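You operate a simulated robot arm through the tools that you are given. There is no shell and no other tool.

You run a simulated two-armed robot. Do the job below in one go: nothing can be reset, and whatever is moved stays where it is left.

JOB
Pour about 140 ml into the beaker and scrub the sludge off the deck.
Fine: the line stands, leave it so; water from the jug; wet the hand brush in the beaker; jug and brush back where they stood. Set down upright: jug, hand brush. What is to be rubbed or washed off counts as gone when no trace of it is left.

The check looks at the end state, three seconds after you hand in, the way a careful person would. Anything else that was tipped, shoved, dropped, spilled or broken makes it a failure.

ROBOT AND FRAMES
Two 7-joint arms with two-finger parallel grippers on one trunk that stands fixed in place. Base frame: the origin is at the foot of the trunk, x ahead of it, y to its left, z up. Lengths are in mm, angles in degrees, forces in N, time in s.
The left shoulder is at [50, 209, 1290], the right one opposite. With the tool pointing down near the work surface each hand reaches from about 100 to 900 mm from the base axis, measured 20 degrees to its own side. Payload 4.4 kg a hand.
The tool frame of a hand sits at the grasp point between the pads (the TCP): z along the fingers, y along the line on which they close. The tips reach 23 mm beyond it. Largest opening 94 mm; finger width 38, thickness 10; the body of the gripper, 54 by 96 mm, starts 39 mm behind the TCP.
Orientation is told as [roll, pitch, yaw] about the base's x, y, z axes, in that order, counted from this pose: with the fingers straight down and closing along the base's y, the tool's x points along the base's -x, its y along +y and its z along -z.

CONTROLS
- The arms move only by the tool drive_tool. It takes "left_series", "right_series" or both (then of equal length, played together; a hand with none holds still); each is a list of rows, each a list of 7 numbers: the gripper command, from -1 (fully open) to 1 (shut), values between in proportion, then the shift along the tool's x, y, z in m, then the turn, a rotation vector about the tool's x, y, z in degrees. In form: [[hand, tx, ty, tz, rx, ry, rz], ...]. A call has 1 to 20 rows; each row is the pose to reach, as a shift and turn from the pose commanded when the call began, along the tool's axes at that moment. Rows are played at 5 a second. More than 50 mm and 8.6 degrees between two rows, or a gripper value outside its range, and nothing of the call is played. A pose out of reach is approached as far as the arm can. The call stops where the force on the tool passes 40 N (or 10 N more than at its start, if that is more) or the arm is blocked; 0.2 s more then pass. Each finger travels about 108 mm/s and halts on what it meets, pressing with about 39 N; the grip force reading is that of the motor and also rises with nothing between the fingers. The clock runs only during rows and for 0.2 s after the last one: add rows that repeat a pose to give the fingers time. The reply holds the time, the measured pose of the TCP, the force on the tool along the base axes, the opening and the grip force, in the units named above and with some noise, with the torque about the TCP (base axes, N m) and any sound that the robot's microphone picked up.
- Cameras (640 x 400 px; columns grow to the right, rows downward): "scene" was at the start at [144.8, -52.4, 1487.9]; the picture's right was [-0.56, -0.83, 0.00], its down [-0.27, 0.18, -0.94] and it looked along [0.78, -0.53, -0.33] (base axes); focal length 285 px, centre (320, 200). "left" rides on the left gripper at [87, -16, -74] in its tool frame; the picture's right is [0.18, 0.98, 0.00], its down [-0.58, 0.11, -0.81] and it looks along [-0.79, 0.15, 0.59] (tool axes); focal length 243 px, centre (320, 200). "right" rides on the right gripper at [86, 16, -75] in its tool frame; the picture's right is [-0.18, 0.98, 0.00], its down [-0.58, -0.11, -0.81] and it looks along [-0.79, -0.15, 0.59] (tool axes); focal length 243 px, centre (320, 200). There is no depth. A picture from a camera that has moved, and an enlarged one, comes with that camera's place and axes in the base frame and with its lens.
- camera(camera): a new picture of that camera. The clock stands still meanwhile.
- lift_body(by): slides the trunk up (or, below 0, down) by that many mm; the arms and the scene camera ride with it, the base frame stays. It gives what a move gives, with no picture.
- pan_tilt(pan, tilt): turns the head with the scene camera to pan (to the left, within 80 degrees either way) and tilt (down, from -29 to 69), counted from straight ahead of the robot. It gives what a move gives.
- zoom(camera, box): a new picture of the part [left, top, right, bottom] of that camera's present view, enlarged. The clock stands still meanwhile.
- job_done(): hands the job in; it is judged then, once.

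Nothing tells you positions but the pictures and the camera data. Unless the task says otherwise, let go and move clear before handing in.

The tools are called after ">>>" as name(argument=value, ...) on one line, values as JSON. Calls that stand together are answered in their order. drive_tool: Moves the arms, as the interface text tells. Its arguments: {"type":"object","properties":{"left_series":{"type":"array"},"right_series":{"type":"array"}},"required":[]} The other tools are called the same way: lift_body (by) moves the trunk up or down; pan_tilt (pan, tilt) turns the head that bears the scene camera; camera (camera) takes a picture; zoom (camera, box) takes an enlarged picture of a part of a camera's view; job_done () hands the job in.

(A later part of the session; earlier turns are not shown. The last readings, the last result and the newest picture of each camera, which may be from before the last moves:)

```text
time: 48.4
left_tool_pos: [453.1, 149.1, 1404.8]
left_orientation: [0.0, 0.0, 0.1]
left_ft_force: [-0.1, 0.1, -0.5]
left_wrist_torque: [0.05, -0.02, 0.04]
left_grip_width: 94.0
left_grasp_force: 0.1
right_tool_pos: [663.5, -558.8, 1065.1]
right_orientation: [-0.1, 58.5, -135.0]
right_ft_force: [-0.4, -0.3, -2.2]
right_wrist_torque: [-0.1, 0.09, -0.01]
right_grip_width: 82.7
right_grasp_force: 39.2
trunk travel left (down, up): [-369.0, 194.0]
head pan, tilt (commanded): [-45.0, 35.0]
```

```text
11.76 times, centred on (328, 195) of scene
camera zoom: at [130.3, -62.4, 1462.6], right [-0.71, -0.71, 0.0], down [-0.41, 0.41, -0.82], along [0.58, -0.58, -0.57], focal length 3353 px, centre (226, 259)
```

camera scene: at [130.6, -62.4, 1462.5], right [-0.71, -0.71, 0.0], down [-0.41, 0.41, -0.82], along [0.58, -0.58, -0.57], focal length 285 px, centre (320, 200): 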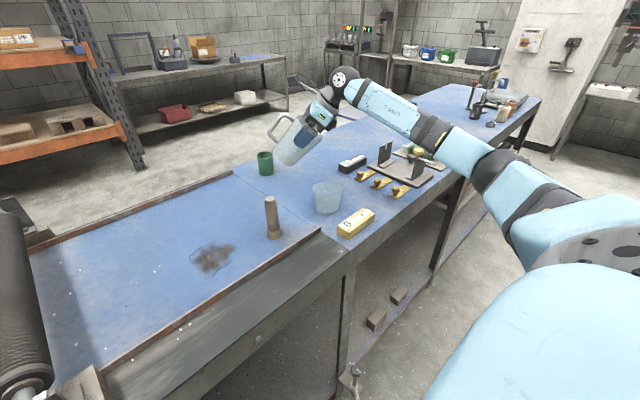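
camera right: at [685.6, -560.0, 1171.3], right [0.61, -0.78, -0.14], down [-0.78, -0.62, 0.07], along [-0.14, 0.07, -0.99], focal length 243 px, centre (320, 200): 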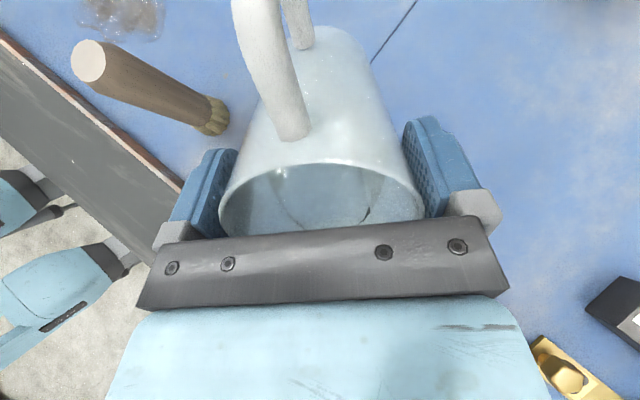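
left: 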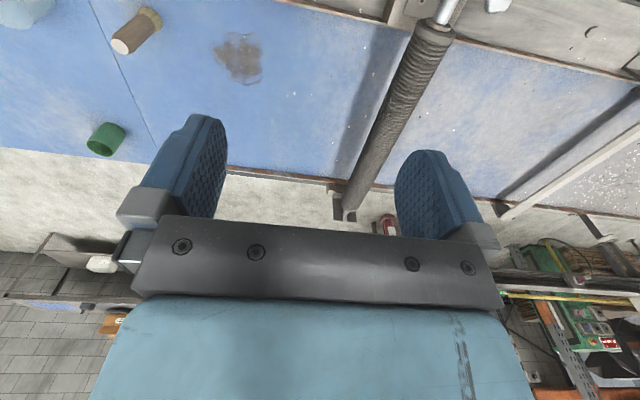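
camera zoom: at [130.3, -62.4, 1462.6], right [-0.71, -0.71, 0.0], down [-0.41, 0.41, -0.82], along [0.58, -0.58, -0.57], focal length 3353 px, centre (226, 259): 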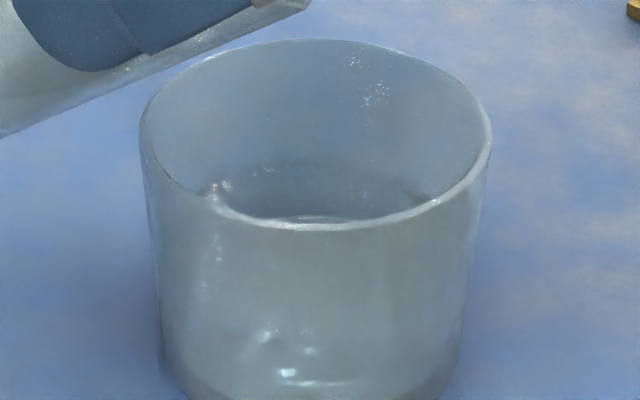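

Flow has stopped; level suggests roughly 125–130 ml. I take a series of force readings to cross-check by weight.

>>> drive_tool(right_series=[[1, 0, 0, 0, 0, 0, 0]])

>>> drive_tool(right_series=[[1, 0, 0, 0, 0, 0, 0]])

>>> drive_tool(right_series=[[1, 0, 0, 0, 0, 0, 0]])

>>> drive_tool(right_series=[[1, 0, 0, 0, 0, 0, 0]])

>>> drive_tool(right_series=[[1, 0, 0, 0, 0, 0, 0]])

>>> drive_tool(right_series=[[1, 0, 0, 0, 0, 0, 0]])

>>> drive_tool(right_series=[[1, 0, 0, 0, 0, 0, 0]])

>>> drive_tool(right_series=[[1, 0, 0, 0, 0, 0, 0]])

>>> drive_tool(right_series=[[1, 0, 0, 0, 0, 0, 0]])

>>> drive_tool(right_series=[[1, 0, 0, 0, 0, 0, 0]])

>>> zoom(camera="scene", box=[311, 178, 345, 212])

```text
time: 48.8
left_tool_pos: [452.6, 148.4, 1404.8]
left_orientation: [0.0, -0.1, 0.1]
left_ft_force: [-0.2, -0.2, -0.4]
left_wrist_torque: [-0.03, -0.01, 0.0]
left_grip_width: 94.3
left_grasp_force: 0.0
right_tool_pos: [663.9, -558.3, 1064.0]
right_orientation: [-0.1, 58.5, -135.0]
right_ft_force: [0.5, 0.7, -1.2]
right_wrist_torque: [-0.05, 0.04, -0.01]
right_grip_width: 82.9
right_grasp_force: 38.9
trunk travel left (down, up): [-369.0, 194.0]
head pan, tilt (commanded): [-45.0, 35.0]
```

```text
time: 49.2
left_tool_pos: [452.3, 149.6, 1404.5]
left_orientation: [0.0, 0.0, 0.1]
left_ft_force: [0.0, -0.5, 0.6]
left_wrist_torque: [-0.02, 0.03, 0.01]
left_grip_width: 94.1
left_grasp_force: 0.1
right_tool_pos: [664.0, -558.2, 1065.5]
right_orientation: [0.0, 58.5, -135.0]
right_ft_force: [-0.8, -0.2, -1.4]
right_wrist_torque: [-0.04, 0.09, 0.02]
right_grip_width: 82.8
right_grasp_force: 39.1
trunk travel left (down, up): [-369.0, 194.0]
head pan, tilt (commanded): [-45.0, 35.0]
```

```text
time: 49.6
left_tool_pos: [453.0, 148.6, 1404.3]
left_orientation: [0.1, 0.0, 0.1]
left_ft_force: [-0.7, 0.5, 0.9]
left_wrist_torque: [-0.02, 0.0, -0.02]
left_grip_width: 94.1
left_grasp_force: 0.1
right_tool_pos: [664.4, -558.7, 1064.0]
right_orientation: [-0.2, 58.5, -135.0]
right_ft_force: [0.2, 0.6, -1.9]
right_wrist_torque: [-0.08, 0.02, -0.02]
right_grip_width: 82.7
right_grasp_force: 39.0
trunk travel left (down, up): [-369.0, 194.0]
head pan, tilt (commanded): [-45.0, 35.0]
```

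```text
time: 50.0
left_tool_pos: [452.5, 148.8, 1405.8]
left_orientation: [0.0, 0.1, 0.1]
left_ft_force: [-0.4, -0.8, -0.2]
left_wrist_torque: [0.0, 0.01, 0.04]
left_grip_width: 93.9
left_grasp_force: 0.1
right_tool_pos: [665.2, -558.0, 1064.7]
right_orientation: [-0.1, 58.5, -135.0]
right_ft_force: [0.3, 0.0, -2.4]
right_wrist_torque: [-0.08, 0.04, 0.01]
right_grip_width: 83.0
right_grasp_force: 39.3
trunk travel left (down, up): [-369.0, 194.0]
head pan, tilt (commanded): [-45.0, 35.0]
```

```text
time: 50.4
left_tool_pos: [453.1, 149.1, 1406.0]
left_orientation: [-0.1, 0.0, 0.1]
left_ft_force: [0.2, -0.2, -0.2]
left_wrist_torque: [0.0, -0.01, 0.01]
left_grip_width: 93.8
left_grasp_force: 0.1
right_tool_pos: [663.2, -557.9, 1064.1]
right_orientation: [-0.1, 58.6, -135.0]
right_ft_force: [0.8, 1.3, -1.6]
right_wrist_torque: [-0.05, 0.06, 0.02]
right_grip_width: 83.0
right_grasp_force: 39.3
trunk travel left (down, up): [-369.0, 194.0]
head pan, tilt (commanded): [-45.0, 35.0]
```

```text
time: 50.8
left_tool_pos: [451.3, 148.2, 1404.5]
left_orientation: [-0.1, 0.0, 0.1]
left_ft_force: [0.4, 0.2, 0.5]
left_wrist_torque: [-0.02, 0.0, -0.03]
left_grip_width: 93.8
left_grasp_force: 0.1
right_tool_pos: [663.9, -557.9, 1064.6]
right_orientation: [-0.1, 58.4, -134.9]
right_ft_force: [-0.5, -0.8, -2.3]
right_wrist_torque: [-0.07, 0.05, 0.01]
right_grip_width: 83.0
right_grasp_force: 39.4
trunk travel left (down, up): [-369.0, 194.0]
head pan, tilt (commanded): [-45.0, 35.0]
```

```text
time: 51.2
left_tool_pos: [453.0, 148.5, 1406.0]
left_orientation: [0.0, 0.0, 0.1]
left_ft_force: [-0.4, -0.5, 0.7]
left_wrist_torque: [0.02, 0.0, -0.01]
left_grip_width: 94.1
left_grasp_force: 0.1
right_tool_pos: [665.1, -558.2, 1063.5]
right_orientation: [-0.1, 58.5, -135.0]
right_ft_force: [-0.6, -0.2, -1.0]
right_wrist_torque: [-0.06, 0.03, 0.01]
right_grip_width: 83.1
right_grasp_force: 39.3
trunk travel left (down, up): [-369.0, 194.0]
head pan, tilt (commanded): [-45.0, 35.0]
```

```text
time: 51.6
left_tool_pos: [452.2, 148.5, 1405.3]
left_orientation: [0.0, 0.0, 0.1]
left_ft_force: [-0.7, -0.4, -0.4]
left_wrist_torque: [0.0, 0.01, 0.0]
left_grip_width: 93.8
left_grasp_force: 0.1
right_tool_pos: [665.4, -557.8, 1063.2]
right_orientation: [-0.1, 58.5, -135.0]
right_ft_force: [-0.2, 0.9, -1.8]
right_wrist_torque: [-0.09, 0.07, 0.0]
right_grip_width: 83.0
right_grasp_force: 39.3
trunk travel left (down, up): [-369.0, 194.0]
head pan, tilt (commanded): [-45.0, 35.0]
```

```text
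time: 52.0
left_tool_pos: [452.7, 148.7, 1405.1]
left_orientation: [0.0, 0.1, 0.1]
left_ft_force: [0.1, 0.2, 0.2]
left_wrist_torque: [-0.02, -0.02, 0.03]
left_grip_width: 94.0
left_grasp_force: 0.1
right_tool_pos: [665.5, -558.9, 1063.5]
right_orientation: [-0.1, 58.5, -134.9]
right_ft_force: [0.5, 0.4, -1.7]
right_wrist_torque: [-0.06, 0.05, 0.03]
right_grip_width: 83.0
right_grasp_force: 39.2
trunk travel left (down, up): [-369.0, 194.0]
head pan, tilt (commanded): [-45.0, 35.0]
```

```text
time: 52.4
left_tool_pos: [452.0, 148.3, 1404.5]
left_orientation: [0.0, 0.0, 0.2]
left_ft_force: [0.7, -0.2, -0.3]
left_wrist_torque: [0.02, -0.01, -0.02]
left_grip_width: 94.0
left_grasp_force: 0.2
right_tool_pos: [663.5, -557.9, 1063.6]
right_orientation: [-0.1, 58.5, -135.1]
right_ft_force: [0.1, 0.7, -2.2]
right_wrist_torque: [-0.1, 0.05, -0.03]
right_grip_width: 82.9
right_grasp_force: 38.9
trunk travel left (down, up): [-369.0, 194.0]
head pan, tilt (commanded): [-45.0, 35.0]
```

```text
11.76 times, centred on (328, 195) of scene
camera zoom: at [130.3, -62.4, 1462.6], right [-0.71, -0.71, 0.0], down [-0.41, 0.41, -0.82], along [0.58, -0.58, -0.57], focal length 3353 px, centre (226, 259)
```

zoom: 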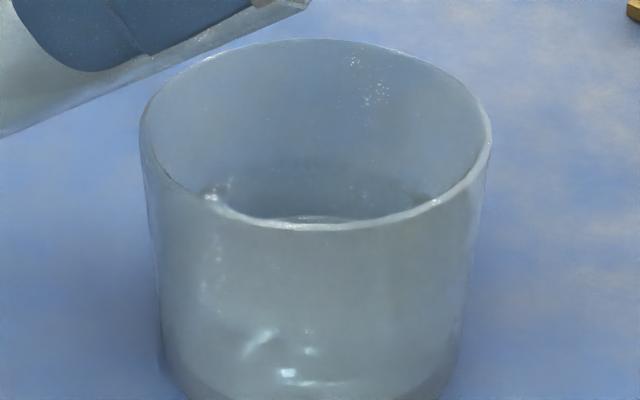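

By weight ~139 ml, by level ~130 ml; combined a little under target. I do one short top-up tip of a few ml and return.

>>> drive_tool(right_series=[[1, 0.0011, 0, -0.0032, 0, 3.5, 0], [1, 0.0022, 0, -0.0064, 0, 7, 0], [1, 0.0031, 0, -0.0092, 0, 10, 0], [1, 0.0031, 0, -0.0092, 0, 10, 0], [1, 0.0031, 0, -0.0092, 0, 10, 0], [1, 0.0022, 0, -0.0064, 0, 7, 0], [1, 0.0011, 0, -0.0032, 0, 3.5, 0], [1, 0, 0, 0, 0, 0, 0], [1, 0, 0, 0, 0, 0, 0], [1, 0, 0, 0, 0, 0, 0], [1, 0, 0, 0, 0, 0, 0]])

>>> zoom(camera="scene", box=[311, 178, 345, 212])

```text
time: 54.8
left_tool_pos: [453.3, 148.6, 1405.3]
left_orientation: [0.0, 0.0, 0.1]
left_ft_force: [0.0, 0.6, -0.3]
left_wrist_torque: [-0.03, 0.01, 0.0]
left_grip_width: 93.9
left_grasp_force: 0.2
right_tool_pos: [664.9, -558.7, 1064.4]
right_orientation: [0.0, 58.5, -134.9]
right_ft_force: [-0.8, 0.2, -1.9]
right_wrist_torque: [-0.04, 0.04, -0.03]
right_grip_width: 83.0
right_grasp_force: 39.2
trunk travel left (down, up): [-369.0, 194.0]
head pan, tilt (commanded): [-45.0, 35.0]
```

```text
11.76 times, centred on (328, 195) of scene
camera zoom: at [130.3, -62.4, 1462.6], right [-0.71, -0.71, 0.0], down [-0.41, 0.41, -0.82], along [0.58, -0.58, -0.57], focal length 3353 px, centre (226, 259)
```

zoom: 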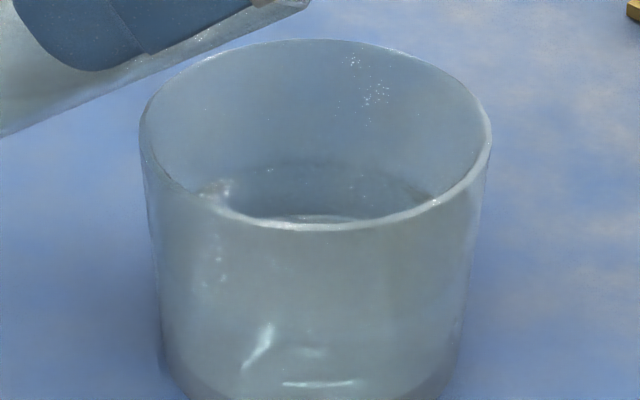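

>>> zoom(camera="scene", box=[315, 186, 341, 204])

>>> drive_tool(right_series=[[1, 0, 0, 0, 0, 0, 0]])

>>> drive_tool(right_series=[[1, 0, 0, 0, 0, 0, 0]])

>>> drive_tool(right_series=[[1, 0, 0, 0, 0, 0, 0]])

>>> drive_tool(right_series=[[1, 0, 0, 0, 0, 0, 0]])

>>> drive_tool(right_series=[[1, 0, 0, 0, 0, 0, 0]])

>>> drive_tool(right_series=[[1, 0, 0, 0, 0, 0, 0]])

>>> drive_tool(right_series=[[1, 0, 0, 0, 0, 0, 0]])

>>> drive_tool(right_series=[[1, 0, 0, 0, 0, 0, 0]])

```text
16.00 times, centred on (328, 195) of scene
camera zoom: at [130.3, -62.4, 1462.6], right [-0.71, -0.71, 0.0], down [-0.41, 0.41, -0.82], along [0.58, -0.58, -0.57], focal length 4560 px, centre (192, 280)
```

zoom: 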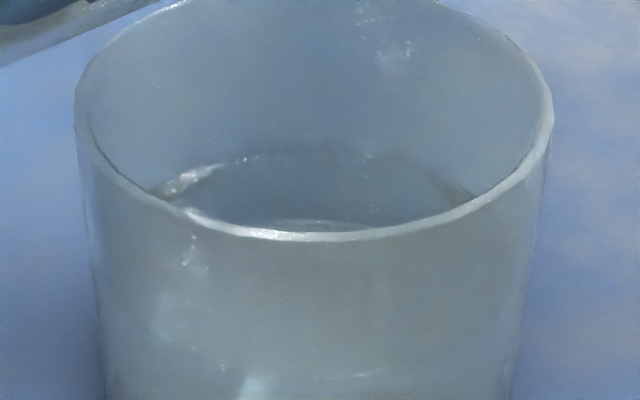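

```text
time: 55.2
left_tool_pos: [451.5, 149.0, 1404.5]
left_orientation: [0.0, 0.0, 0.1]
left_ft_force: [-0.2, -0.8, 0.8]
left_wrist_torque: [0.01, 0.02, 0.03]
left_grip_width: 94.0
left_grasp_force: 0.0
right_tool_pos: [664.9, -558.0, 1064.5]
right_orientation: [-0.1, 58.6, -135.1]
right_ft_force: [0.1, 0.4, -2.0]
right_wrist_torque: [-0.06, 0.03, -0.04]
right_grip_width: 82.9
right_grasp_force: 39.0
trunk travel left (down, up): [-369.0, 194.0]
head pan, tilt (commanded): [-45.0, 35.0]
```

```text
time: 55.6
left_tool_pos: [452.5, 149.4, 1405.1]
left_orientation: [0.0, 0.1, 0.0]
left_ft_force: [0.1, 0.7, -0.6]
left_wrist_torque: [0.0, 0.04, 0.03]
left_grip_width: 94.2
left_grasp_force: 0.0
right_tool_pos: [664.7, -558.7, 1063.5]
right_orientation: [-0.2, 58.5, -134.9]
right_ft_force: [0.1, 0.1, -1.4]
right_wrist_torque: [-0.07, 0.03, 0.03]
right_grip_width: 83.1
right_grasp_force: 38.1
trunk travel left (down, up): [-369.0, 194.0]
head pan, tilt (commanded): [-45.0, 35.0]
```

```text
time: 56.0
left_tool_pos: [453.2, 149.8, 1405.2]
left_orientation: [0.0, 0.0, 0.1]
left_ft_force: [0.7, 0.3, -0.5]
left_wrist_torque: [0.03, 0.01, -0.02]
left_grip_width: 94.0
left_grasp_force: 0.2
right_tool_pos: [664.0, -559.2, 1064.1]
right_orientation: [-0.1, 58.5, -135.0]
right_ft_force: [0.2, -0.5, -2.2]
right_wrist_torque: [-0.08, 0.07, -0.02]
right_grip_width: 83.0
right_grasp_force: 39.1
trunk travel left (down, up): [-369.0, 194.0]
head pan, tilt (commanded): [-45.0, 35.0]
```

```text
time: 56.4
left_tool_pos: [453.6, 149.4, 1405.1]
left_orientation: [0.1, 0.0, 0.0]
left_ft_force: [0.8, 0.0, -0.1]
left_wrist_torque: [0.0, 0.0, -0.01]
left_grip_width: 94.1
left_grasp_force: 0.2
right_tool_pos: [664.0, -559.7, 1064.2]
right_orientation: [-0.1, 58.5, -135.0]
right_ft_force: [-0.5, 0.1, -2.4]
right_wrist_torque: [-0.05, 0.06, 0.01]
right_grip_width: 83.3
right_grasp_force: 38.9
trunk travel left (down, up): [-369.0, 194.0]
head pan, tilt (commanded): [-45.0, 35.0]
```

```text
time: 56.8
left_tool_pos: [452.0, 149.0, 1404.2]
left_orientation: [0.1, 0.0, 0.1]
left_ft_force: [0.7, -0.7, 0.7]
left_wrist_torque: [0.02, 0.04, 0.01]
left_grip_width: 94.1
left_grasp_force: 0.2
right_tool_pos: [664.0, -557.9, 1064.4]
right_orientation: [-0.1, 58.5, -135.1]
right_ft_force: [-1.0, -0.3, -0.8]
right_wrist_torque: [-0.04, 0.04, 0.04]
right_grip_width: 83.0
right_grasp_force: 39.1
trunk travel left (down, up): [-369.0, 194.0]
head pan, tilt (commanded): [-45.0, 35.0]
```

```text
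time: 57.2
left_tool_pos: [453.8, 148.9, 1404.0]
left_orientation: [-0.1, 0.0, 0.1]
left_ft_force: [0.0, 0.1, 0.0]
left_wrist_torque: [-0.01, -0.01, 0.0]
left_grip_width: 94.1
left_grasp_force: 0.1
right_tool_pos: [663.2, -558.9, 1064.2]
right_orientation: [-0.1, 58.6, -135.0]
right_ft_force: [-0.2, -0.6, -1.6]
right_wrist_torque: [-0.05, 0.04, -0.01]
right_grip_width: 82.9
right_grasp_force: 38.9
trunk travel left (down, up): [-369.0, 194.0]
head pan, tilt (commanded): [-45.0, 35.0]
```

```text
time: 57.6
left_tool_pos: [453.0, 149.3, 1405.3]
left_orientation: [0.0, -0.1, 0.1]
left_ft_force: [0.1, -0.1, -0.1]
left_wrist_torque: [-0.01, 0.0, -0.01]
left_grip_width: 94.0
left_grasp_force: 0.1
right_tool_pos: [665.0, -557.1, 1063.6]
right_orientation: [-0.1, 58.5, -135.0]
right_ft_force: [0.4, -0.7, -1.8]
right_wrist_torque: [-0.07, 0.08, 0.01]
right_grip_width: 83.0
right_grasp_force: 39.0
trunk travel left (down, up): [-369.0, 194.0]
head pan, tilt (commanded): [-45.0, 35.0]
```

```text
time: 58.0
left_tool_pos: [452.1, 148.2, 1404.2]
left_orientation: [0.0, -0.1, 0.1]
left_ft_force: [-0.2, 1.0, -0.2]
left_wrist_torque: [0.01, -0.03, 0.01]
left_grip_width: 94.2
left_grasp_force: 0.2
right_tool_pos: [664.7, -558.4, 1063.8]
right_orientation: [-0.1, 58.5, -135.0]
right_ft_force: [-0.4, -0.2, -1.5]
right_wrist_torque: [-0.08, 0.06, -0.01]
right_grip_width: 83.0
right_grasp_force: 39.3
trunk travel left (down, up): [-369.0, 194.0]
head pan, tilt (commanded): [-45.0, 35.0]
```

Combined estimate is now ≈138–140 ml. I raise the jug straight up at this tilt (lip above the beaker), then level it out at height.

>>> drive_tool(right_series=[[1, 0.0026, 0, -0.0016, 0, 0, 0], [1, 0.0094, 0, -0.0058, 0, 0, 0], [1, 0.0188, 0, -0.0115, 0, 0, 0], [1, 0.03, 0, -0.0184, 0, 0, 0], [1, 0.0422, 0, -0.0259, 0, 0, 0], [1, 0.0544, 0, -0.0334, 0, 0, 0], [1, 0.0666, 0, -0.0408, 0, 0, 0], [1, 0.0779, 0, -0.0477, 0, 0, 0], [1, 0.0872, 0, -0.0535, 0, 0, 0], [1, 0.0921, 0, -0.0564, 0, 0, 0], [1, 0.0938, 0, -0.0575, 0, 0, 0], [1, 0.0938, 0, -0.0575, 0, 0, 0]])

>>> zoom(camera="scene", box=[270, 90, 390, 230])

```text
time: 60.6
left_tool_pos: [451.8, 149.5, 1405.5]
left_orientation: [0.0, -0.1, 0.2]
left_ft_force: [0.1, 0.4, 0.6]
left_wrist_torque: [-0.02, 0.05, 0.01]
left_grip_width: 94.1
left_grasp_force: 0.0
right_tool_pos: [664.7, -557.5, 1174.1]
right_orientation: [-0.1, 58.6, -135.0]
right_ft_force: [0.6, -0.4, -2.4]
right_wrist_torque: [-0.05, 0.05, 0.02]
right_grip_width: 82.9
right_grasp_force: 38.9
trunk travel left (down, up): [-369.0, 194.0]
head pan, tilt (commanded): [-45.0, 35.0]
```

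```text
2.86 times, centred on (330, 160) of scene
camera zoom: at [130.3, -62.3, 1462.6], right [-0.71, -0.71, 0.0], down [-0.41, 0.41, -0.82], along [0.58, -0.58, -0.57], focal length 814 px, centre (291, 314)
```

zoom: 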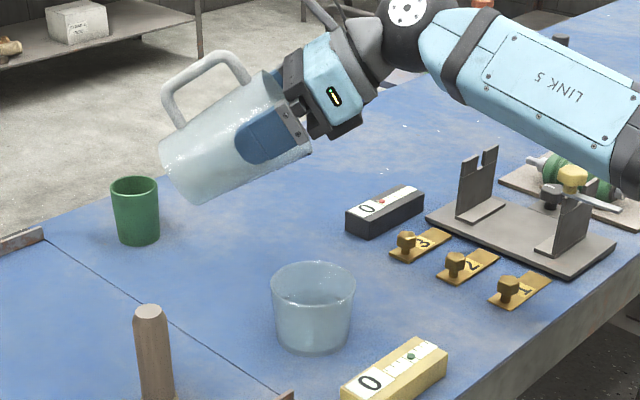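

No spill visible. Now I level the jug in place.

>>> drive_tool(right_series=[[1, 0, 0, 0, 0, -2, 0], [1, 0, 0, 0, 0, -6, 0], [1, 0, 0, 0, 0, -11, 0], [1, 0, 0, 0, 0, -17, 0], [1, 0, 0, 0, 0, -23, 0], [1, 0, 0, 0, 0, -29, 0], [1, 0, 0, 0, 0, -35, 0], [1, 0, 0, 0, 0, -41, 0], [1, 0, 0, 0, 0, -47, 0], [1, 0, 0, 0, 0, -52, 0], [1, 0, 0, 0, 0, -56, 0], [1, 0, 0, 0, 0, -58.5, 0], [1, 0, 0, 0, 0, -58.5, 0], [1, 0, 0, 0, 0, -58.5, 0]])

>>> camera(camera="right")

>>> zoom(camera="scene", box=[260, 90, 400, 230])

```text
time: 63.6
left_tool_pos: [453.3, 148.6, 1404.7]
left_orientation: [0.0, 0.0, 0.1]
left_ft_force: [0.1, -0.9, -0.7]
left_wrist_torque: [0.02, -0.01, 0.03]
left_grip_width: 93.6
left_grasp_force: 0.0
right_tool_pos: [664.5, -558.1, 1174.4]
right_orientation: [0.0, 0.0, -135.0]
right_ft_force: [-0.5, 0.0, -1.9]
right_wrist_torque: [0.0, 0.05, -0.03]
right_grip_width: 82.6
right_grasp_force: 39.1
trunk travel left (down, up): [-369.0, 194.0]
head pan, tilt (commanded): [-45.0, 35.0]
```

```text
taken
camera right: at [737.8, -507.5, 1248.8], right [0.57, -0.82, 0.0], down [-0.49, -0.33, 0.81], along [-0.67, -0.46, -0.59], focal length 243 px, centre (320, 200)
```

right: 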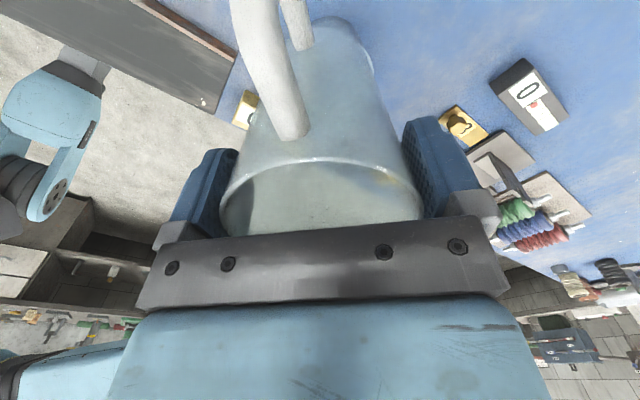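

```text
2.86 times, centred on (330, 160) of scene
camera zoom: at [130.4, -62.3, 1462.6], right [-0.71, -0.71, 0.0], down [-0.41, 0.41, -0.82], along [0.58, -0.58, -0.57], focal length 814 px, centre (291, 314)
```

zoom: 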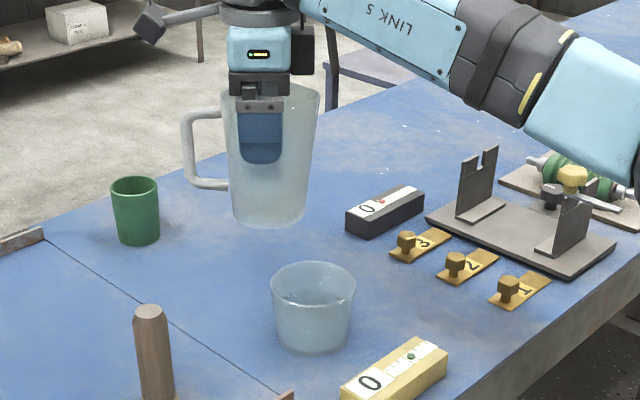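

Jug is level, no visible slip. I carry it back above its original spot with yaw -94°.

>>> drive_tool(right_series=[[1, -0.0038, 0.0001, 0, 0, 0, -0.8], [1, -0.0114, 0.0003, 0, 0, 0, -2.5], [1, -0.0248, 0.0006, 0, 0, 0, -5.3], [1, -0.042, 0.001, 0, 0, 0, -9.0], [1, -0.061, 0.0015, 0, 0, 0, -13.1], [1, -0.082, 0.002, 0, 0, 0, -17.6], [1, -0.103, 0.0026, 0, 0, 0, -22.1], [1, -0.124, 0.0031, 0, 0, 0, -26.7], [1, -0.143, 0.0036, 0, 0, 0, -30.8], [1, -0.1602, 0.004, 0, 0, 0, -34.4], [1, -0.1736, 0.0043, 0, 0, 0, -37.3], [1, -0.1831, 0.0046, 0, 0, 0, -39.4], [1, -0.1888, 0.0047, 0, 0, 0, -40.6], [1, -0.1907, 0.0048, 0, 0, 0, -41], [1, -0.1907, 0.0048, 0, 0, 0, -41]])

>>> zoom(camera="scene", box=[290, 90, 450, 240])

>>> camera(camera="right")

```text
time: 66.8
left_tool_pos: [453.1, 148.4, 1405.2]
left_orientation: [0.0, 0.0, 0.1]
left_ft_force: [-0.7, 0.7, 0.3]
left_wrist_torque: [-0.05, 0.0, 0.01]
left_grip_width: 93.9
left_grasp_force: 0.1
right_tool_pos: [533.2, -696.8, 1172.9]
right_orientation: [0.1, 0.0, -94.1]
right_ft_force: [-0.3, 0.2, -2.1]
right_wrist_torque: [0.01, 0.01, -0.01]
right_grip_width: 82.8
right_grasp_force: 39.2
trunk travel left (down, up): [-369.0, 194.0]
head pan, tilt (commanded): [-45.0, 35.0]
```

```text
2.67 times, centred on (370, 165) of scene
camera zoom: at [130.3, -62.4, 1462.6], right [-0.71, -0.71, 0.0], down [-0.41, 0.41, -0.82], along [0.58, -0.58, -0.57], focal length 760 px, centre (187, 293)
```

zoom: 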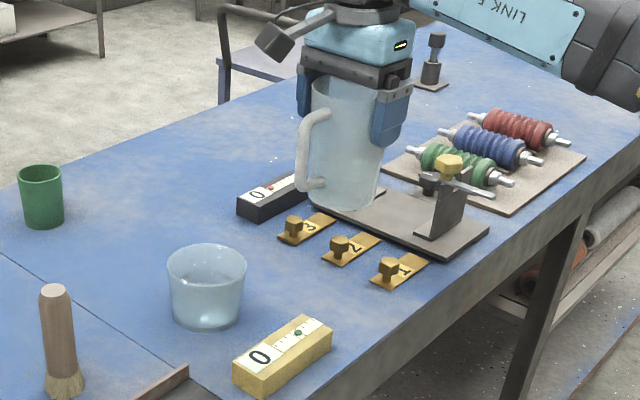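

```text
taken
camera right: at [555.6, -610.7, 1248.4], right [0.97, -0.25, 0.0], down [-0.15, -0.57, 0.81], along [-0.2, -0.78, -0.59], focal length 243 px, centre (320, 200)
```

right: 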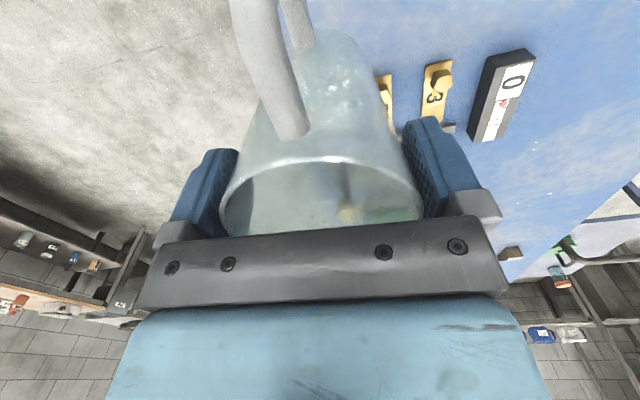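

Lowering the jug onto its place, stopping ~4 mm above.

>>> drive_tool(right_series=[[1, 0, 0, 0.004, 0, 0, 0], [1, 0, 0, 0.014, 0, 0, 0], [1, 0, 0, 0.03, 0, 0, 0], [1, 0, 0, 0.048, 0, 0, 0], [1, 0, 0, 0.066, 0, 0, 0], [1, 0, 0, 0.084, 0, 0, 0], [1, 0, 0, 0.101, 0, 0, 0], [1, 0, 0, 0.116, 0, 0, 0], [1, 0, 0, 0.129, 0, 0, 0], [1, 0, 0, 0.14, 0, 0, 0], [1, 0, 0, 0.148, 0, 0, 0], [1, 0, 0, 0.153, 0, 0, 0], [1, 0, 0, 0.1547, 0, 0, 0], [1, 0, 0, 0.1547, 0, 0, 0]])

>>> zoom(camera="scene", box=[330, 120, 430, 230])

```text
time: 69.8
left_tool_pos: [451.2, 148.1, 1405.5]
left_orientation: [0.0, 0.1, 0.1]
left_ft_force: [-0.9, -0.2, 0.8]
left_wrist_torque: [0.0, 0.02, 0.01]
left_grip_width: 94.3
left_grasp_force: 0.1
right_tool_pos: [532.8, -696.4, 1019.9]
right_orientation: [0.0, 0.0, -94.0]
right_ft_force: [0.0, -0.6, -2.3]
right_wrist_torque: [-0.01, 0.0, 0.01]
right_grip_width: 82.9
right_grasp_force: 39.2
trunk travel left (down, up): [-369.0, 194.0]
head pan, tilt (commanded): [-45.0, 35.0]
```

```text
3.64 times, centred on (380, 175) of scene
camera zoom: at [130.3, -62.4, 1462.6], right [-0.71, -0.71, 0.0], down [-0.41, 0.41, -0.82], along [0.58, -0.58, -0.57], focal length 1036 px, centre (102, 291)
```

zoom: 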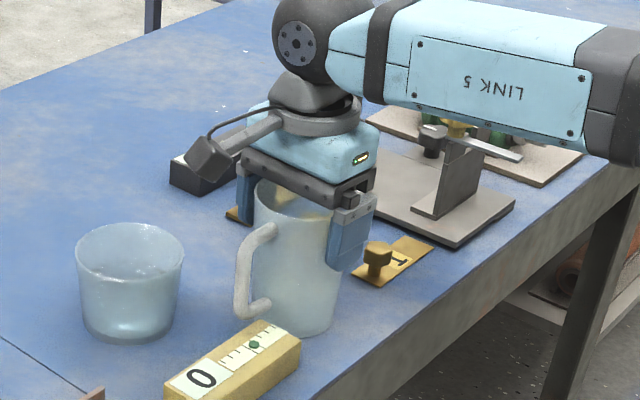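

Lowering the last 4 mm in 1 mm steps while watching force.

>>> drive_tool(right_series=[[1, 0, 0, 0.001, 0, 0, 0], [1, 0, 0, 0.002, 0, 0, 0], [1, 0, 0, 0.003, 0, 0, 0], [1, 0, 0, 0.003, 0, 0, 0]])

>>> drive_tool(right_series=[[1, 0, 0, 0.0005, 0, 0, 0], [1, 0, 0, 0.001, 0, 0, 0], [1, 0, 0, 0.001, 0, 0, 0]])

```text
time: 70.8
left_tool_pos: [451.4, 149.0, 1405.4]
left_orientation: [0.0, -0.1, 0.1]
left_ft_force: [-0.1, 0.2, -0.9]
left_wrist_torque: [0.03, 0.0, 0.0]
left_grip_width: 94.2
left_grasp_force: 0.1
right_tool_pos: [533.0, -697.2, 1017.5]
right_orientation: [0.1, 0.0, -94.1]
right_ft_force: [-1.0, -1.9, 4.9]
right_wrist_torque: [-0.05, -0.03, 0.02]
right_grip_width: 82.8
right_grasp_force: 39.0
trunk travel left (down, up): [-369.0, 194.0]
head pan, tilt (commanded): [-45.0, 35.0]
```

```text
time: 71.6
left_tool_pos: [452.3, 149.0, 1405.7]
left_orientation: [-0.1, 0.0, 0.1]
left_ft_force: [-0.6, 0.4, 1.0]
left_wrist_torque: [0.02, 0.0, -0.01]
left_grip_width: 94.0
left_grasp_force: 0.1
right_tool_pos: [532.5, -696.5, 1017.5]
right_orientation: [0.1, 0.0, -94.0]
right_ft_force: [0.5, -3.8, 10.3]
right_wrist_torque: [0.03, -0.05, -0.02]
right_grip_width: 83.0
right_grasp_force: 39.1
trunk travel left (down, up): [-369.0, 194.0]
head pan, tilt (commanded): [-45.0, 35.0]
```

The jug is seated (pressing 10 N). I back off 1 mm and open the gripper gradually.

>>> drive_tool(right_series=[[1, 0, 0, -0.0008, 0, 0, 0], [1, 0, 0, -0.0012, 0, 0, 0], [-0.72, 0, 0, -0.0012, 0, 0, 0], [-0.78, 0, 0, -0.0012, 0, 0, 0], [-0.85, 0, 0, -0.0012, 0, 0, 0], [-0.92, 0, 0, -0.0012, 0, 0, 0], [-1, 0, 0, -0.0012, 0, 0, 0], [-1, 0, 0, -0.0012, 0, 0, 0]])

>>> camera(camera="right")

>>> zoom(camera="scene", box=[330, 120, 430, 230])

```text
time: 73.4
left_tool_pos: [451.5, 149.8, 1405.1]
left_orientation: [-0.1, 0.0, 0.1]
left_ft_force: [0.2, -0.2, 0.5]
left_wrist_torque: [0.02, -0.02, 0.01]
left_grip_width: 94.1
left_grasp_force: 0.1
right_tool_pos: [533.4, -696.9, 1016.7]
right_orientation: [0.0, 0.1, -94.0]
right_ft_force: [0.1, -0.6, -0.2]
right_wrist_torque: [-0.01, 0.0, -0.01]
right_grip_width: 94.0
right_grasp_force: 0.1
trunk travel left (down, up): [-369.0, 194.0]
head pan, tilt (commanded): [-45.0, 35.0]
```

```text
taken
camera right: at [556.0, -610.5, 1091.6], right [0.97, -0.25, 0.0], down [-0.15, -0.57, 0.81], along [-0.2, -0.78, -0.59], focal length 243 px, centre (320, 200)
```

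right: 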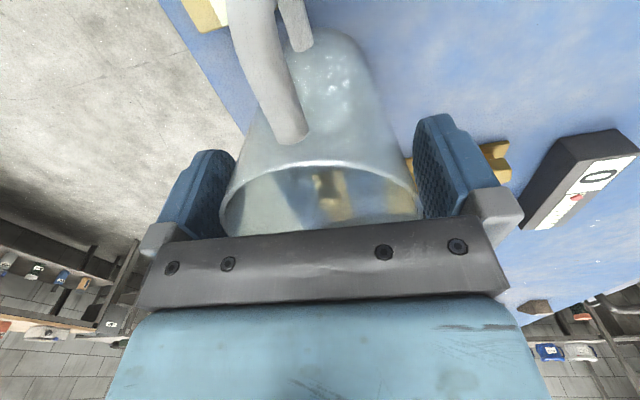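

```text
3.64 times, centred on (380, 175) of scene
camera zoom: at [130.1, -62.2, 1462.6], right [-0.71, -0.71, 0.0], down [-0.41, 0.41, -0.82], along [0.58, -0.58, -0.57], focal length 1036 px, centre (102, 291)
```

zoom: 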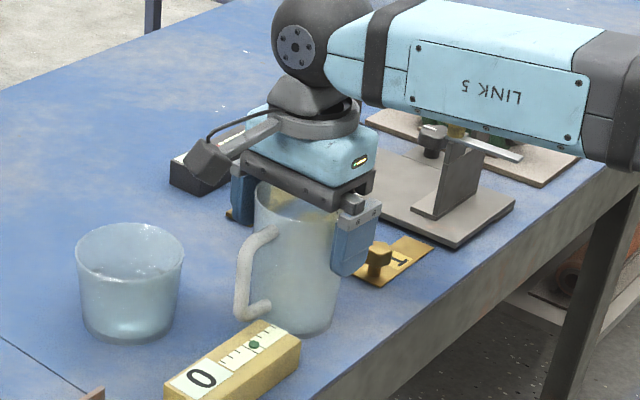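

Released; the jug stands where it was. I withdraw straight up.

>>> drive_tool(right_series=[[-1, 0, 0, -0.005, 0, 0, 0], [-1, 0, 0, -0.012, 0, 0, 0], [-1, 0, 0, -0.02, 0, 0, 0], [-1, 0, 0, -0.03, 0, 0, 0], [-1, 0, 0, -0.04, 0, 0, 0], [-1, 0, 0, -0.05, 0, 0, 0], [-1, 0, 0, -0.065, 0, 0, 0], [-1, 0, 0, -0.085, 0, 0, 0], [-1, 0, 0, -0.11, 0, 0, 0], [-1, 0, 0, -0.135, 0, 0, 0], [-1, 0, 0, -0.16, 0, 0, 0]])

>>> zoom(camera="scene", box=[300, 120, 420, 240])

>>> camera(camera="right")

```text
time: 75.8
left_tool_pos: [452.1, 149.4, 1405.4]
left_orientation: [-0.1, 0.0, 0.1]
left_ft_force: [0.8, 0.0, -0.8]
left_wrist_torque: [0.0, 0.02, 0.03]
left_grip_width: 93.9
left_grasp_force: 0.1
right_tool_pos: [533.0, -696.4, 1175.3]
right_orientation: [0.0, 0.0, -94.0]
right_ft_force: [0.7, 0.6, 0.2]
right_wrist_torque: [-0.01, 0.0, 0.0]
right_grip_width: 93.7
right_grasp_force: 0.1
trunk travel left (down, up): [-369.0, 194.0]
head pan, tilt (commanded): [-45.0, 35.0]
```

```text
3.33 times, centred on (360, 180) of scene
camera zoom: at [129.8, -61.7, 1462.6], right [-0.71, -0.71, 0.0], down [-0.41, 0.41, -0.82], along [0.58, -0.58, -0.57], focal length 950 px, centre (187, 267)
```

zoom: 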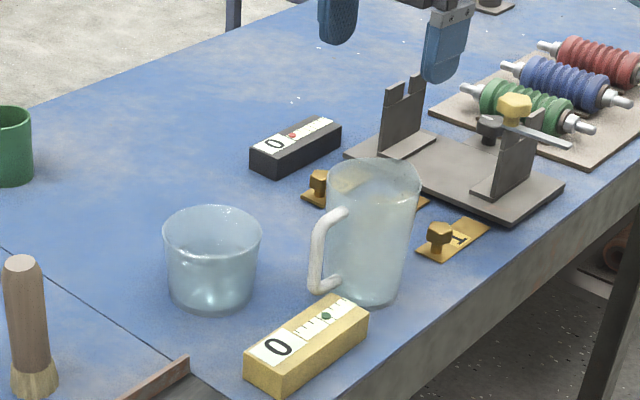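

```text
taken
camera right: at [556.4, -609.7, 1251.1], right [0.97, -0.25, 0.0], down [-0.15, -0.57, 0.81], along [-0.2, -0.78, -0.59], focal length 243 px, centre (320, 200)
```

right: 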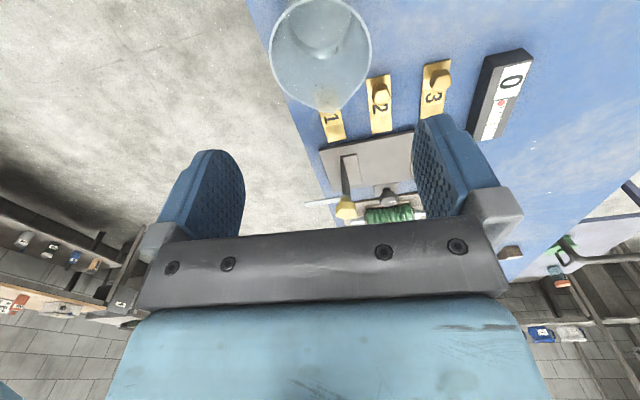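

The jug is back in place. I turn the hand to yaw 0 and move to look down into the beaker and at the brush.

>>> drive_tool(right_series=[[-1, 0.0125, -0.0018, -0.001, 0, 0, -6.7], [-1, 0.025, -0.0036, -0.002, 0, 0, -13.4], [-1, 0.0374, -0.0054, -0.003, 0, 0, -20.1], [-1, 0.0499, -0.0072, -0.004, 0, 0, -26.9], [-1, 0.0624, -0.009, -0.005, 0, 0, -33.6], [-1, 0.0749, -0.0108, -0.005, 0, 0, -40.3], [-1, 0.0873, -0.0126, -0.005, 0, 0, -47], [-1, 0.0998, -0.0145, -0.005, 0, 0, -53.7], [-1, 0.1123, -0.0163, -0.005, 0, 0, -60.4], [-1, 0.1248, -0.0181, -0.005, 0, 0, -67.1], [-1, 0.1373, -0.0199, -0.005, 0, 0, -73.9], [-1, 0.1497, -0.0217, -0.005, 0, 0, -80.6], [-1, 0.1622, -0.0235, -0.005, 0, 0, -87.3], [-1, 0.1747, -0.0253, -0.005, 0, 0, -94]])

>>> camera(camera="right")

>>> zoom(camera="right", box=[220, 70, 340, 180])

>>> zoom(camera="right", box=[360, 20, 560, 145])

```text
time: 78.8
left_tool_pos: [453.5, 148.7, 1403.7]
left_orientation: [0.0, 0.0, 0.1]
left_ft_force: [-0.5, 0.1, -0.7]
left_wrist_torque: [-0.01, 0.02, -0.04]
left_grip_width: 94.1
left_grasp_force: 0.1
right_tool_pos: [519.9, -519.3, 1181.6]
right_orientation: [0.0, 0.0, 0.1]
right_ft_force: [-0.1, -0.7, -0.8]
right_wrist_torque: [0.0, 0.04, 0.04]
right_grip_width: 93.8
right_grasp_force: 0.1
trunk travel left (down, up): [-369.0, 194.0]
head pan, tilt (commanded): [-45.0, 35.0]
```

```text
taken
camera right: at [433.9, -502.2, 1256.3], right [0.18, 0.98, 0.0], down [0.58, -0.11, 0.81], along [0.79, -0.15, -0.59], focal length 243 px, centre (320, 200)
```

right: 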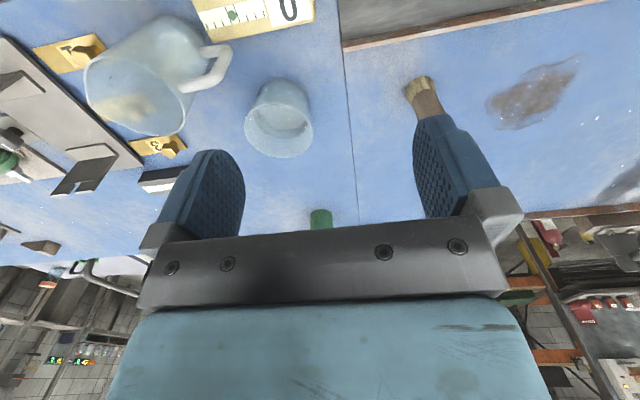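

```text
3.64 times, centred on (280, 125) of right
camera zoom: at [433.9, -502.2, 1256.3], right [0.18, 0.98, 0.0], down [0.58, -0.11, 0.81], along [0.79, -0.15, -0.59], focal length 882 px, centre (466, 473)
```

zoom: 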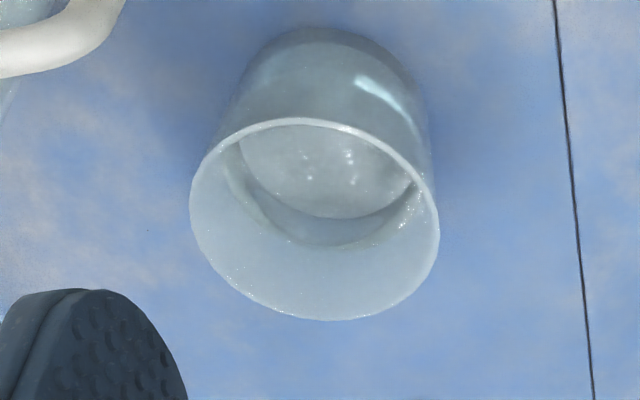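

```text
3.20 times, centred on (460, 82) of right
camera zoom: at [433.9, -502.2, 1256.3], right [0.18, 0.98, 0.0], down [0.58, -0.11, 0.81], along [0.79, -0.15, -0.59], focal length 776 px, centre (-128, 576)
```

zoom: 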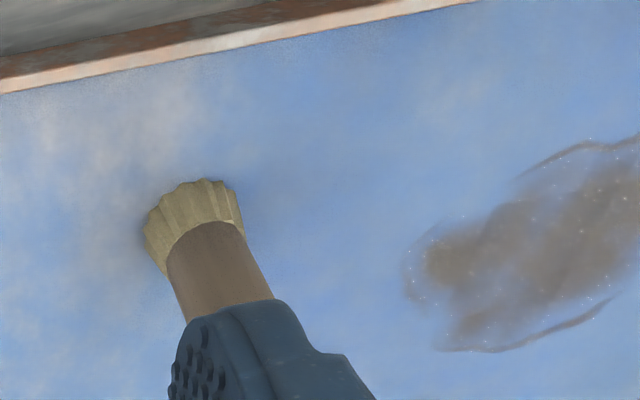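

Beaker holds a clear ~28 mm of water (≈130–140 ml). The brush is at ~(644,-396), top z≈1047; I move above it.

>>> drive_tool(right_series=[[-1, -0.0155, 0.0155, 0.004, 0, 0, 0], [-1, -0.031, 0.031, 0.01, 0, 0, 0], [-1, -0.0465, 0.0465, 0.017, 0, 0, 0], [-1, -0.062, 0.062, 0.025, 0, 0, 0], [-1, -0.0775, 0.0775, 0.034, 0, 0, 0], [-1, -0.093, 0.093, 0.043, 0, 0, 0], [-1, -0.1085, 0.1085, 0.052, 0, 0, 0], [-1, -0.124, 0.124, 0.06, 0, 0, 0]])

>>> camera(camera="right")

>>> camera(camera="scene")

```text
time: 80.6
left_tool_pos: [452.3, 149.9, 1404.6]
left_orientation: [-0.1, 0.1, 0.0]
left_ft_force: [0.0, 0.7, 0.4]
left_wrist_torque: [-0.04, 0.03, -0.01]
left_grip_width: 94.1
left_grasp_force: 0.0
right_tool_pos: [646.2, -395.2, 1121.9]
right_orientation: [0.0, 0.1, 0.0]
right_ft_force: [0.0, -0.7, -0.4]
right_wrist_torque: [-0.04, 0.04, 0.0]
right_grip_width: 93.9
right_grasp_force: 0.1
trunk travel left (down, up): [-369.0, 194.0]
head pan, tilt (commanded): [-45.0, 35.0]
```

```text
taken
camera right: at [559.8, -378.2, 1196.1], right [0.18, 0.98, 0.0], down [0.58, -0.11, 0.81], along [0.79, -0.15, -0.59], focal length 243 px, centre (320, 200)
```

right: 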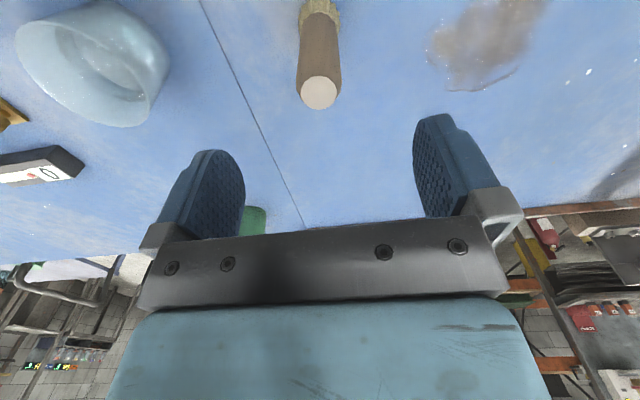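

```text
taken
camera scene: at [130.9, -61.6, 1462.5], right [-0.71, -0.71, 0.0], down [-0.41, 0.41, -0.82], along [0.58, -0.58, -0.57], focal length 285 px, centre (320, 200)
```

scene: 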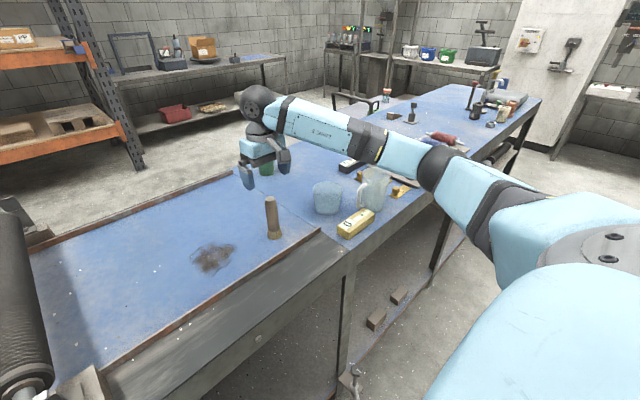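

The brush is centred between the fingers. I descend to grip the upper handle.

>>> drive_tool(right_series=[[-1, 0.002, 0.0003, 0.015, 0, 0, 0], [-1, 0.002, 0.0003, 0.03, 0, 0, 0], [-1, 0.002, 0.0003, 0.045, 0, 0, 0], [-1, 0.002, 0.0003, 0.058, 0, 0, 0], [-1, 0.002, 0.0003, 0.07, 0, 0, 0], [-1, 0.002, 0.0003, 0.082, 0, 0, 0], [-1, 0.002, 0.0003, 0.092, 0, 0, 0], [-1, 0.002, 0.0003, 0.1, 0, 0, 0], [-1, 0.002, 0.0003, 0.1, 0, 0, 0]])

>>> camera(camera="right")

>>> zoom(camera="scene", box=[220, 120, 320, 250])

```text
time: 82.6
left_tool_pos: [452.2, 149.0, 1404.5]
left_orientation: [0.0, 0.0, 0.1]
left_ft_force: [0.8, 0.0, 0.2]
left_wrist_torque: [-0.03, -0.01, -0.04]
left_grip_width: 94.1
left_grasp_force: 0.1
right_tool_pos: [642.0, -396.6, 1020.7]
right_orientation: [0.0, 0.0, -0.1]
right_ft_force: [0.6, 0.3, 0.0]
right_wrist_torque: [-0.02, -0.01, 0.02]
right_grip_width: 94.2
right_grasp_force: 0.0
trunk travel left (down, up): [-369.0, 194.0]
head pan, tilt (commanded): [-45.0, 35.0]
```

```text
taken
camera right: at [556.0, -378.9, 1096.4], right [0.18, 0.98, 0.0], down [0.58, -0.11, 0.81], along [0.79, -0.15, -0.59], focal length 243 px, centre (320, 200)
```

right: 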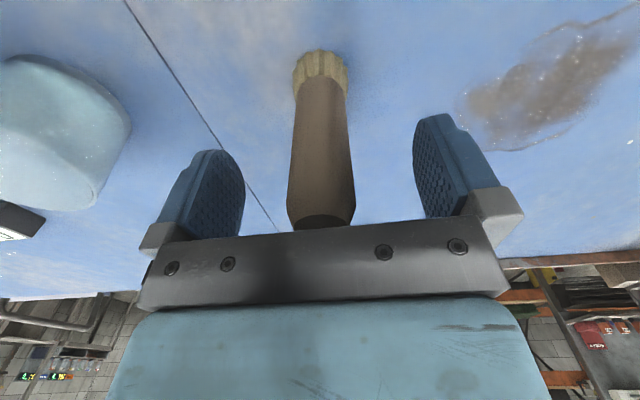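

```text
3.08 times, centred on (270, 185) of scene
camera zoom: at [130.0, -62.1, 1462.6], right [-0.71, -0.71, 0.0], down [-0.41, 0.41, -0.82], along [0.58, -0.58, -0.57], focal length 877 px, centre (474, 246)
```

zoom: 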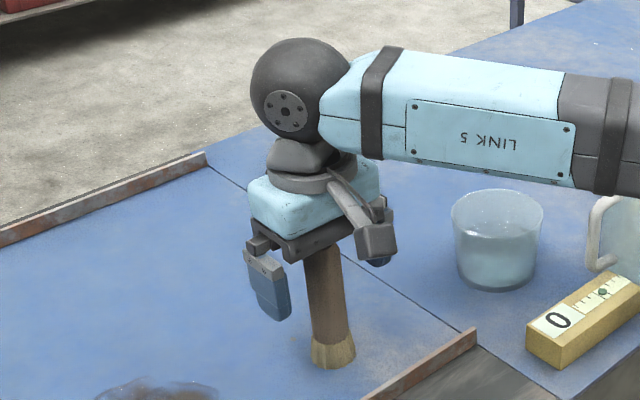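

Closing on the handle gradually.

>>> drive_tool(right_series=[[-0.6, 0, 0, 0, 0, 0, 0], [-0.2, 0, 0, 0, 0, 0, 0], [0.1, 0, 0, 0, 0, 0, 0], [0.2, 0, 0, 0, 0, 0, 0], [0.28, 0, 0, 0, 0, 0, 0], [0.36, 0, 0, 0, 0, 0, 0], [0.5, 0, 0, 0, 0, 0, 0], [1, 0, 0, 0, 0, 0, 0], [1, 0, 0, 0, 0, 0, 0]])

>>> camera(camera="right")

```text
time: 84.6
left_tool_pos: [453.1, 148.2, 1404.3]
left_orientation: [-0.1, 0.0, 0.1]
left_ft_force: [-0.2, 0.7, 0.0]
left_wrist_torque: [0.0, 0.0, -0.01]
left_grip_width: 94.0
left_grasp_force: 0.1
right_tool_pos: [643.3, -396.8, 1021.9]
right_orientation: [0.0, -0.1, 0.0]
right_ft_force: [0.5, -0.4, -0.1]
right_wrist_torque: [-0.16, 0.02, 0.02]
right_grip_width: 31.3
right_grasp_force: 39.2
trunk travel left (down, up): [-369.0, 194.0]
head pan, tilt (commanded): [-45.0, 35.0]
```

```text
taken
camera right: at [556.0, -379.0, 1096.5], right [0.18, 0.98, 0.0], down [0.58, -0.11, 0.81], along [0.79, -0.15, -0.59], focal length 243 px, centre (320, 200)
```

right: 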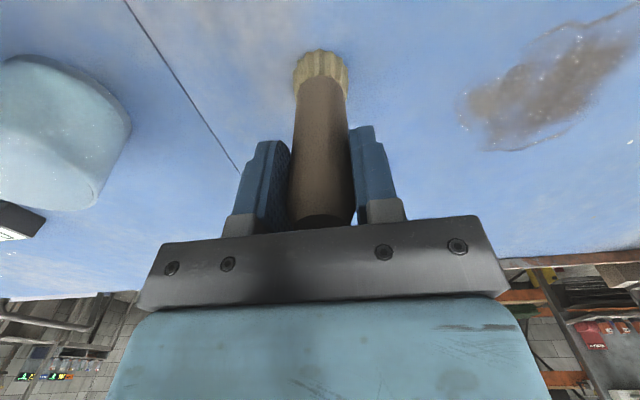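

Gripped at 31.3 mm. I lift the brush, carry it above the beaker and check alignment.

>>> drive_tool(right_series=[[1, 0, 0, -0.006, 0, 0, 0], [1, 0, 0, -0.02, 0, 0, 0], [1, 0, 0, -0.04, 0, 0, 0], [1, 0, 0, -0.065, 0, 0, 0], [1, 0, 0, -0.09, 0, 0, 0], [1, 0.0005, -0.008, -0.106, 0, 0, 0], [1, 0.002, -0.028, -0.11, 0, 0, 0], [1, 0.0035, -0.053, -0.11, 0, 0, 0], [1, 0.005, -0.078, -0.11, 0, 0, 0], [1, 0.007, -0.103, -0.11, 0, 0, 0], [1, 0.009, -0.128, -0.11, 0, 0, 0], [1, 0.011, -0.153, -0.11, 0, 0, 0], [1, 0.013, -0.178, -0.11, 0, 0, 0], [1, 0.0135, -0.192, -0.11, 0, 0, 0], [1, 0.014, -0.1975, -0.11, 0, 0, 0], [1, 0.014, -0.1975, -0.11, 0, 0, 0]])

>>> camera(camera="right")

>>> zoom(camera="scene", box=[270, 90, 400, 230])

```text
time: 88.0
left_tool_pos: [453.4, 148.6, 1405.5]
left_orientation: [0.1, 0.0, 0.2]
left_ft_force: [-0.5, 0.9, -0.3]
left_wrist_torque: [0.03, -0.02, 0.02]
left_grip_width: 94.1
left_grasp_force: 0.1
right_tool_pos: [628.5, -593.7, 1132.3]
right_orientation: [0.1, 0.0, 0.0]
right_ft_force: [0.8, 0.2, -1.8]
right_wrist_torque: [-0.05, -0.01, -0.01]
right_grip_width: 31.1
right_grasp_force: 39.2
trunk travel left (down, up): [-369.0, 194.0]
head pan, tilt (commanded): [-45.0, 35.0]
```

```text
taken
camera right: at [542.2, -576.5, 1206.2], right [0.18, 0.98, 0.0], down [0.58, -0.11, 0.81], along [0.79, -0.15, -0.59], focal length 243 px, centre (320, 200)
```

right: 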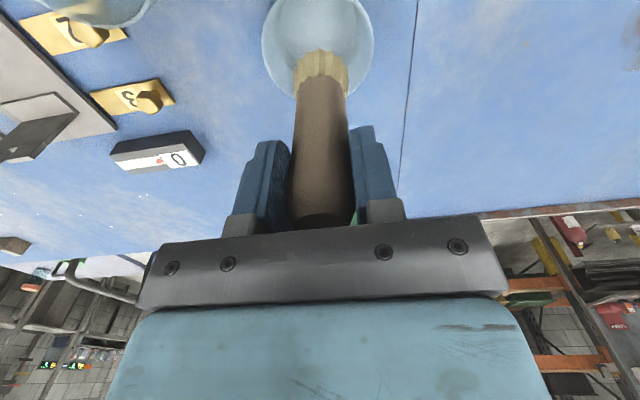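

```text
2.86 times, centred on (335, 160) of scene
camera zoom: at [130.3, -62.3, 1462.6], right [-0.71, -0.71, 0.0], down [-0.41, 0.41, -0.82], along [0.58, -0.58, -0.57], focal length 814 px, centre (277, 314)
```

zoom: 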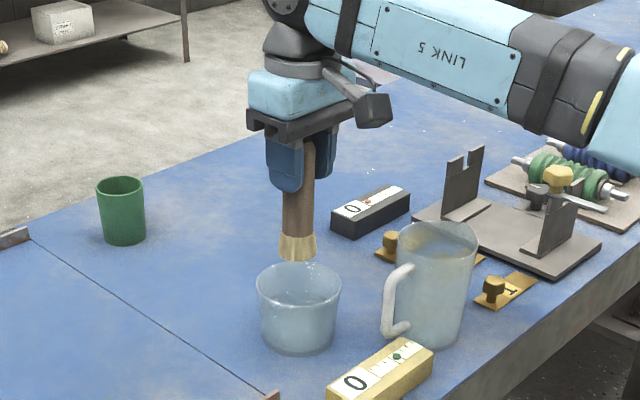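

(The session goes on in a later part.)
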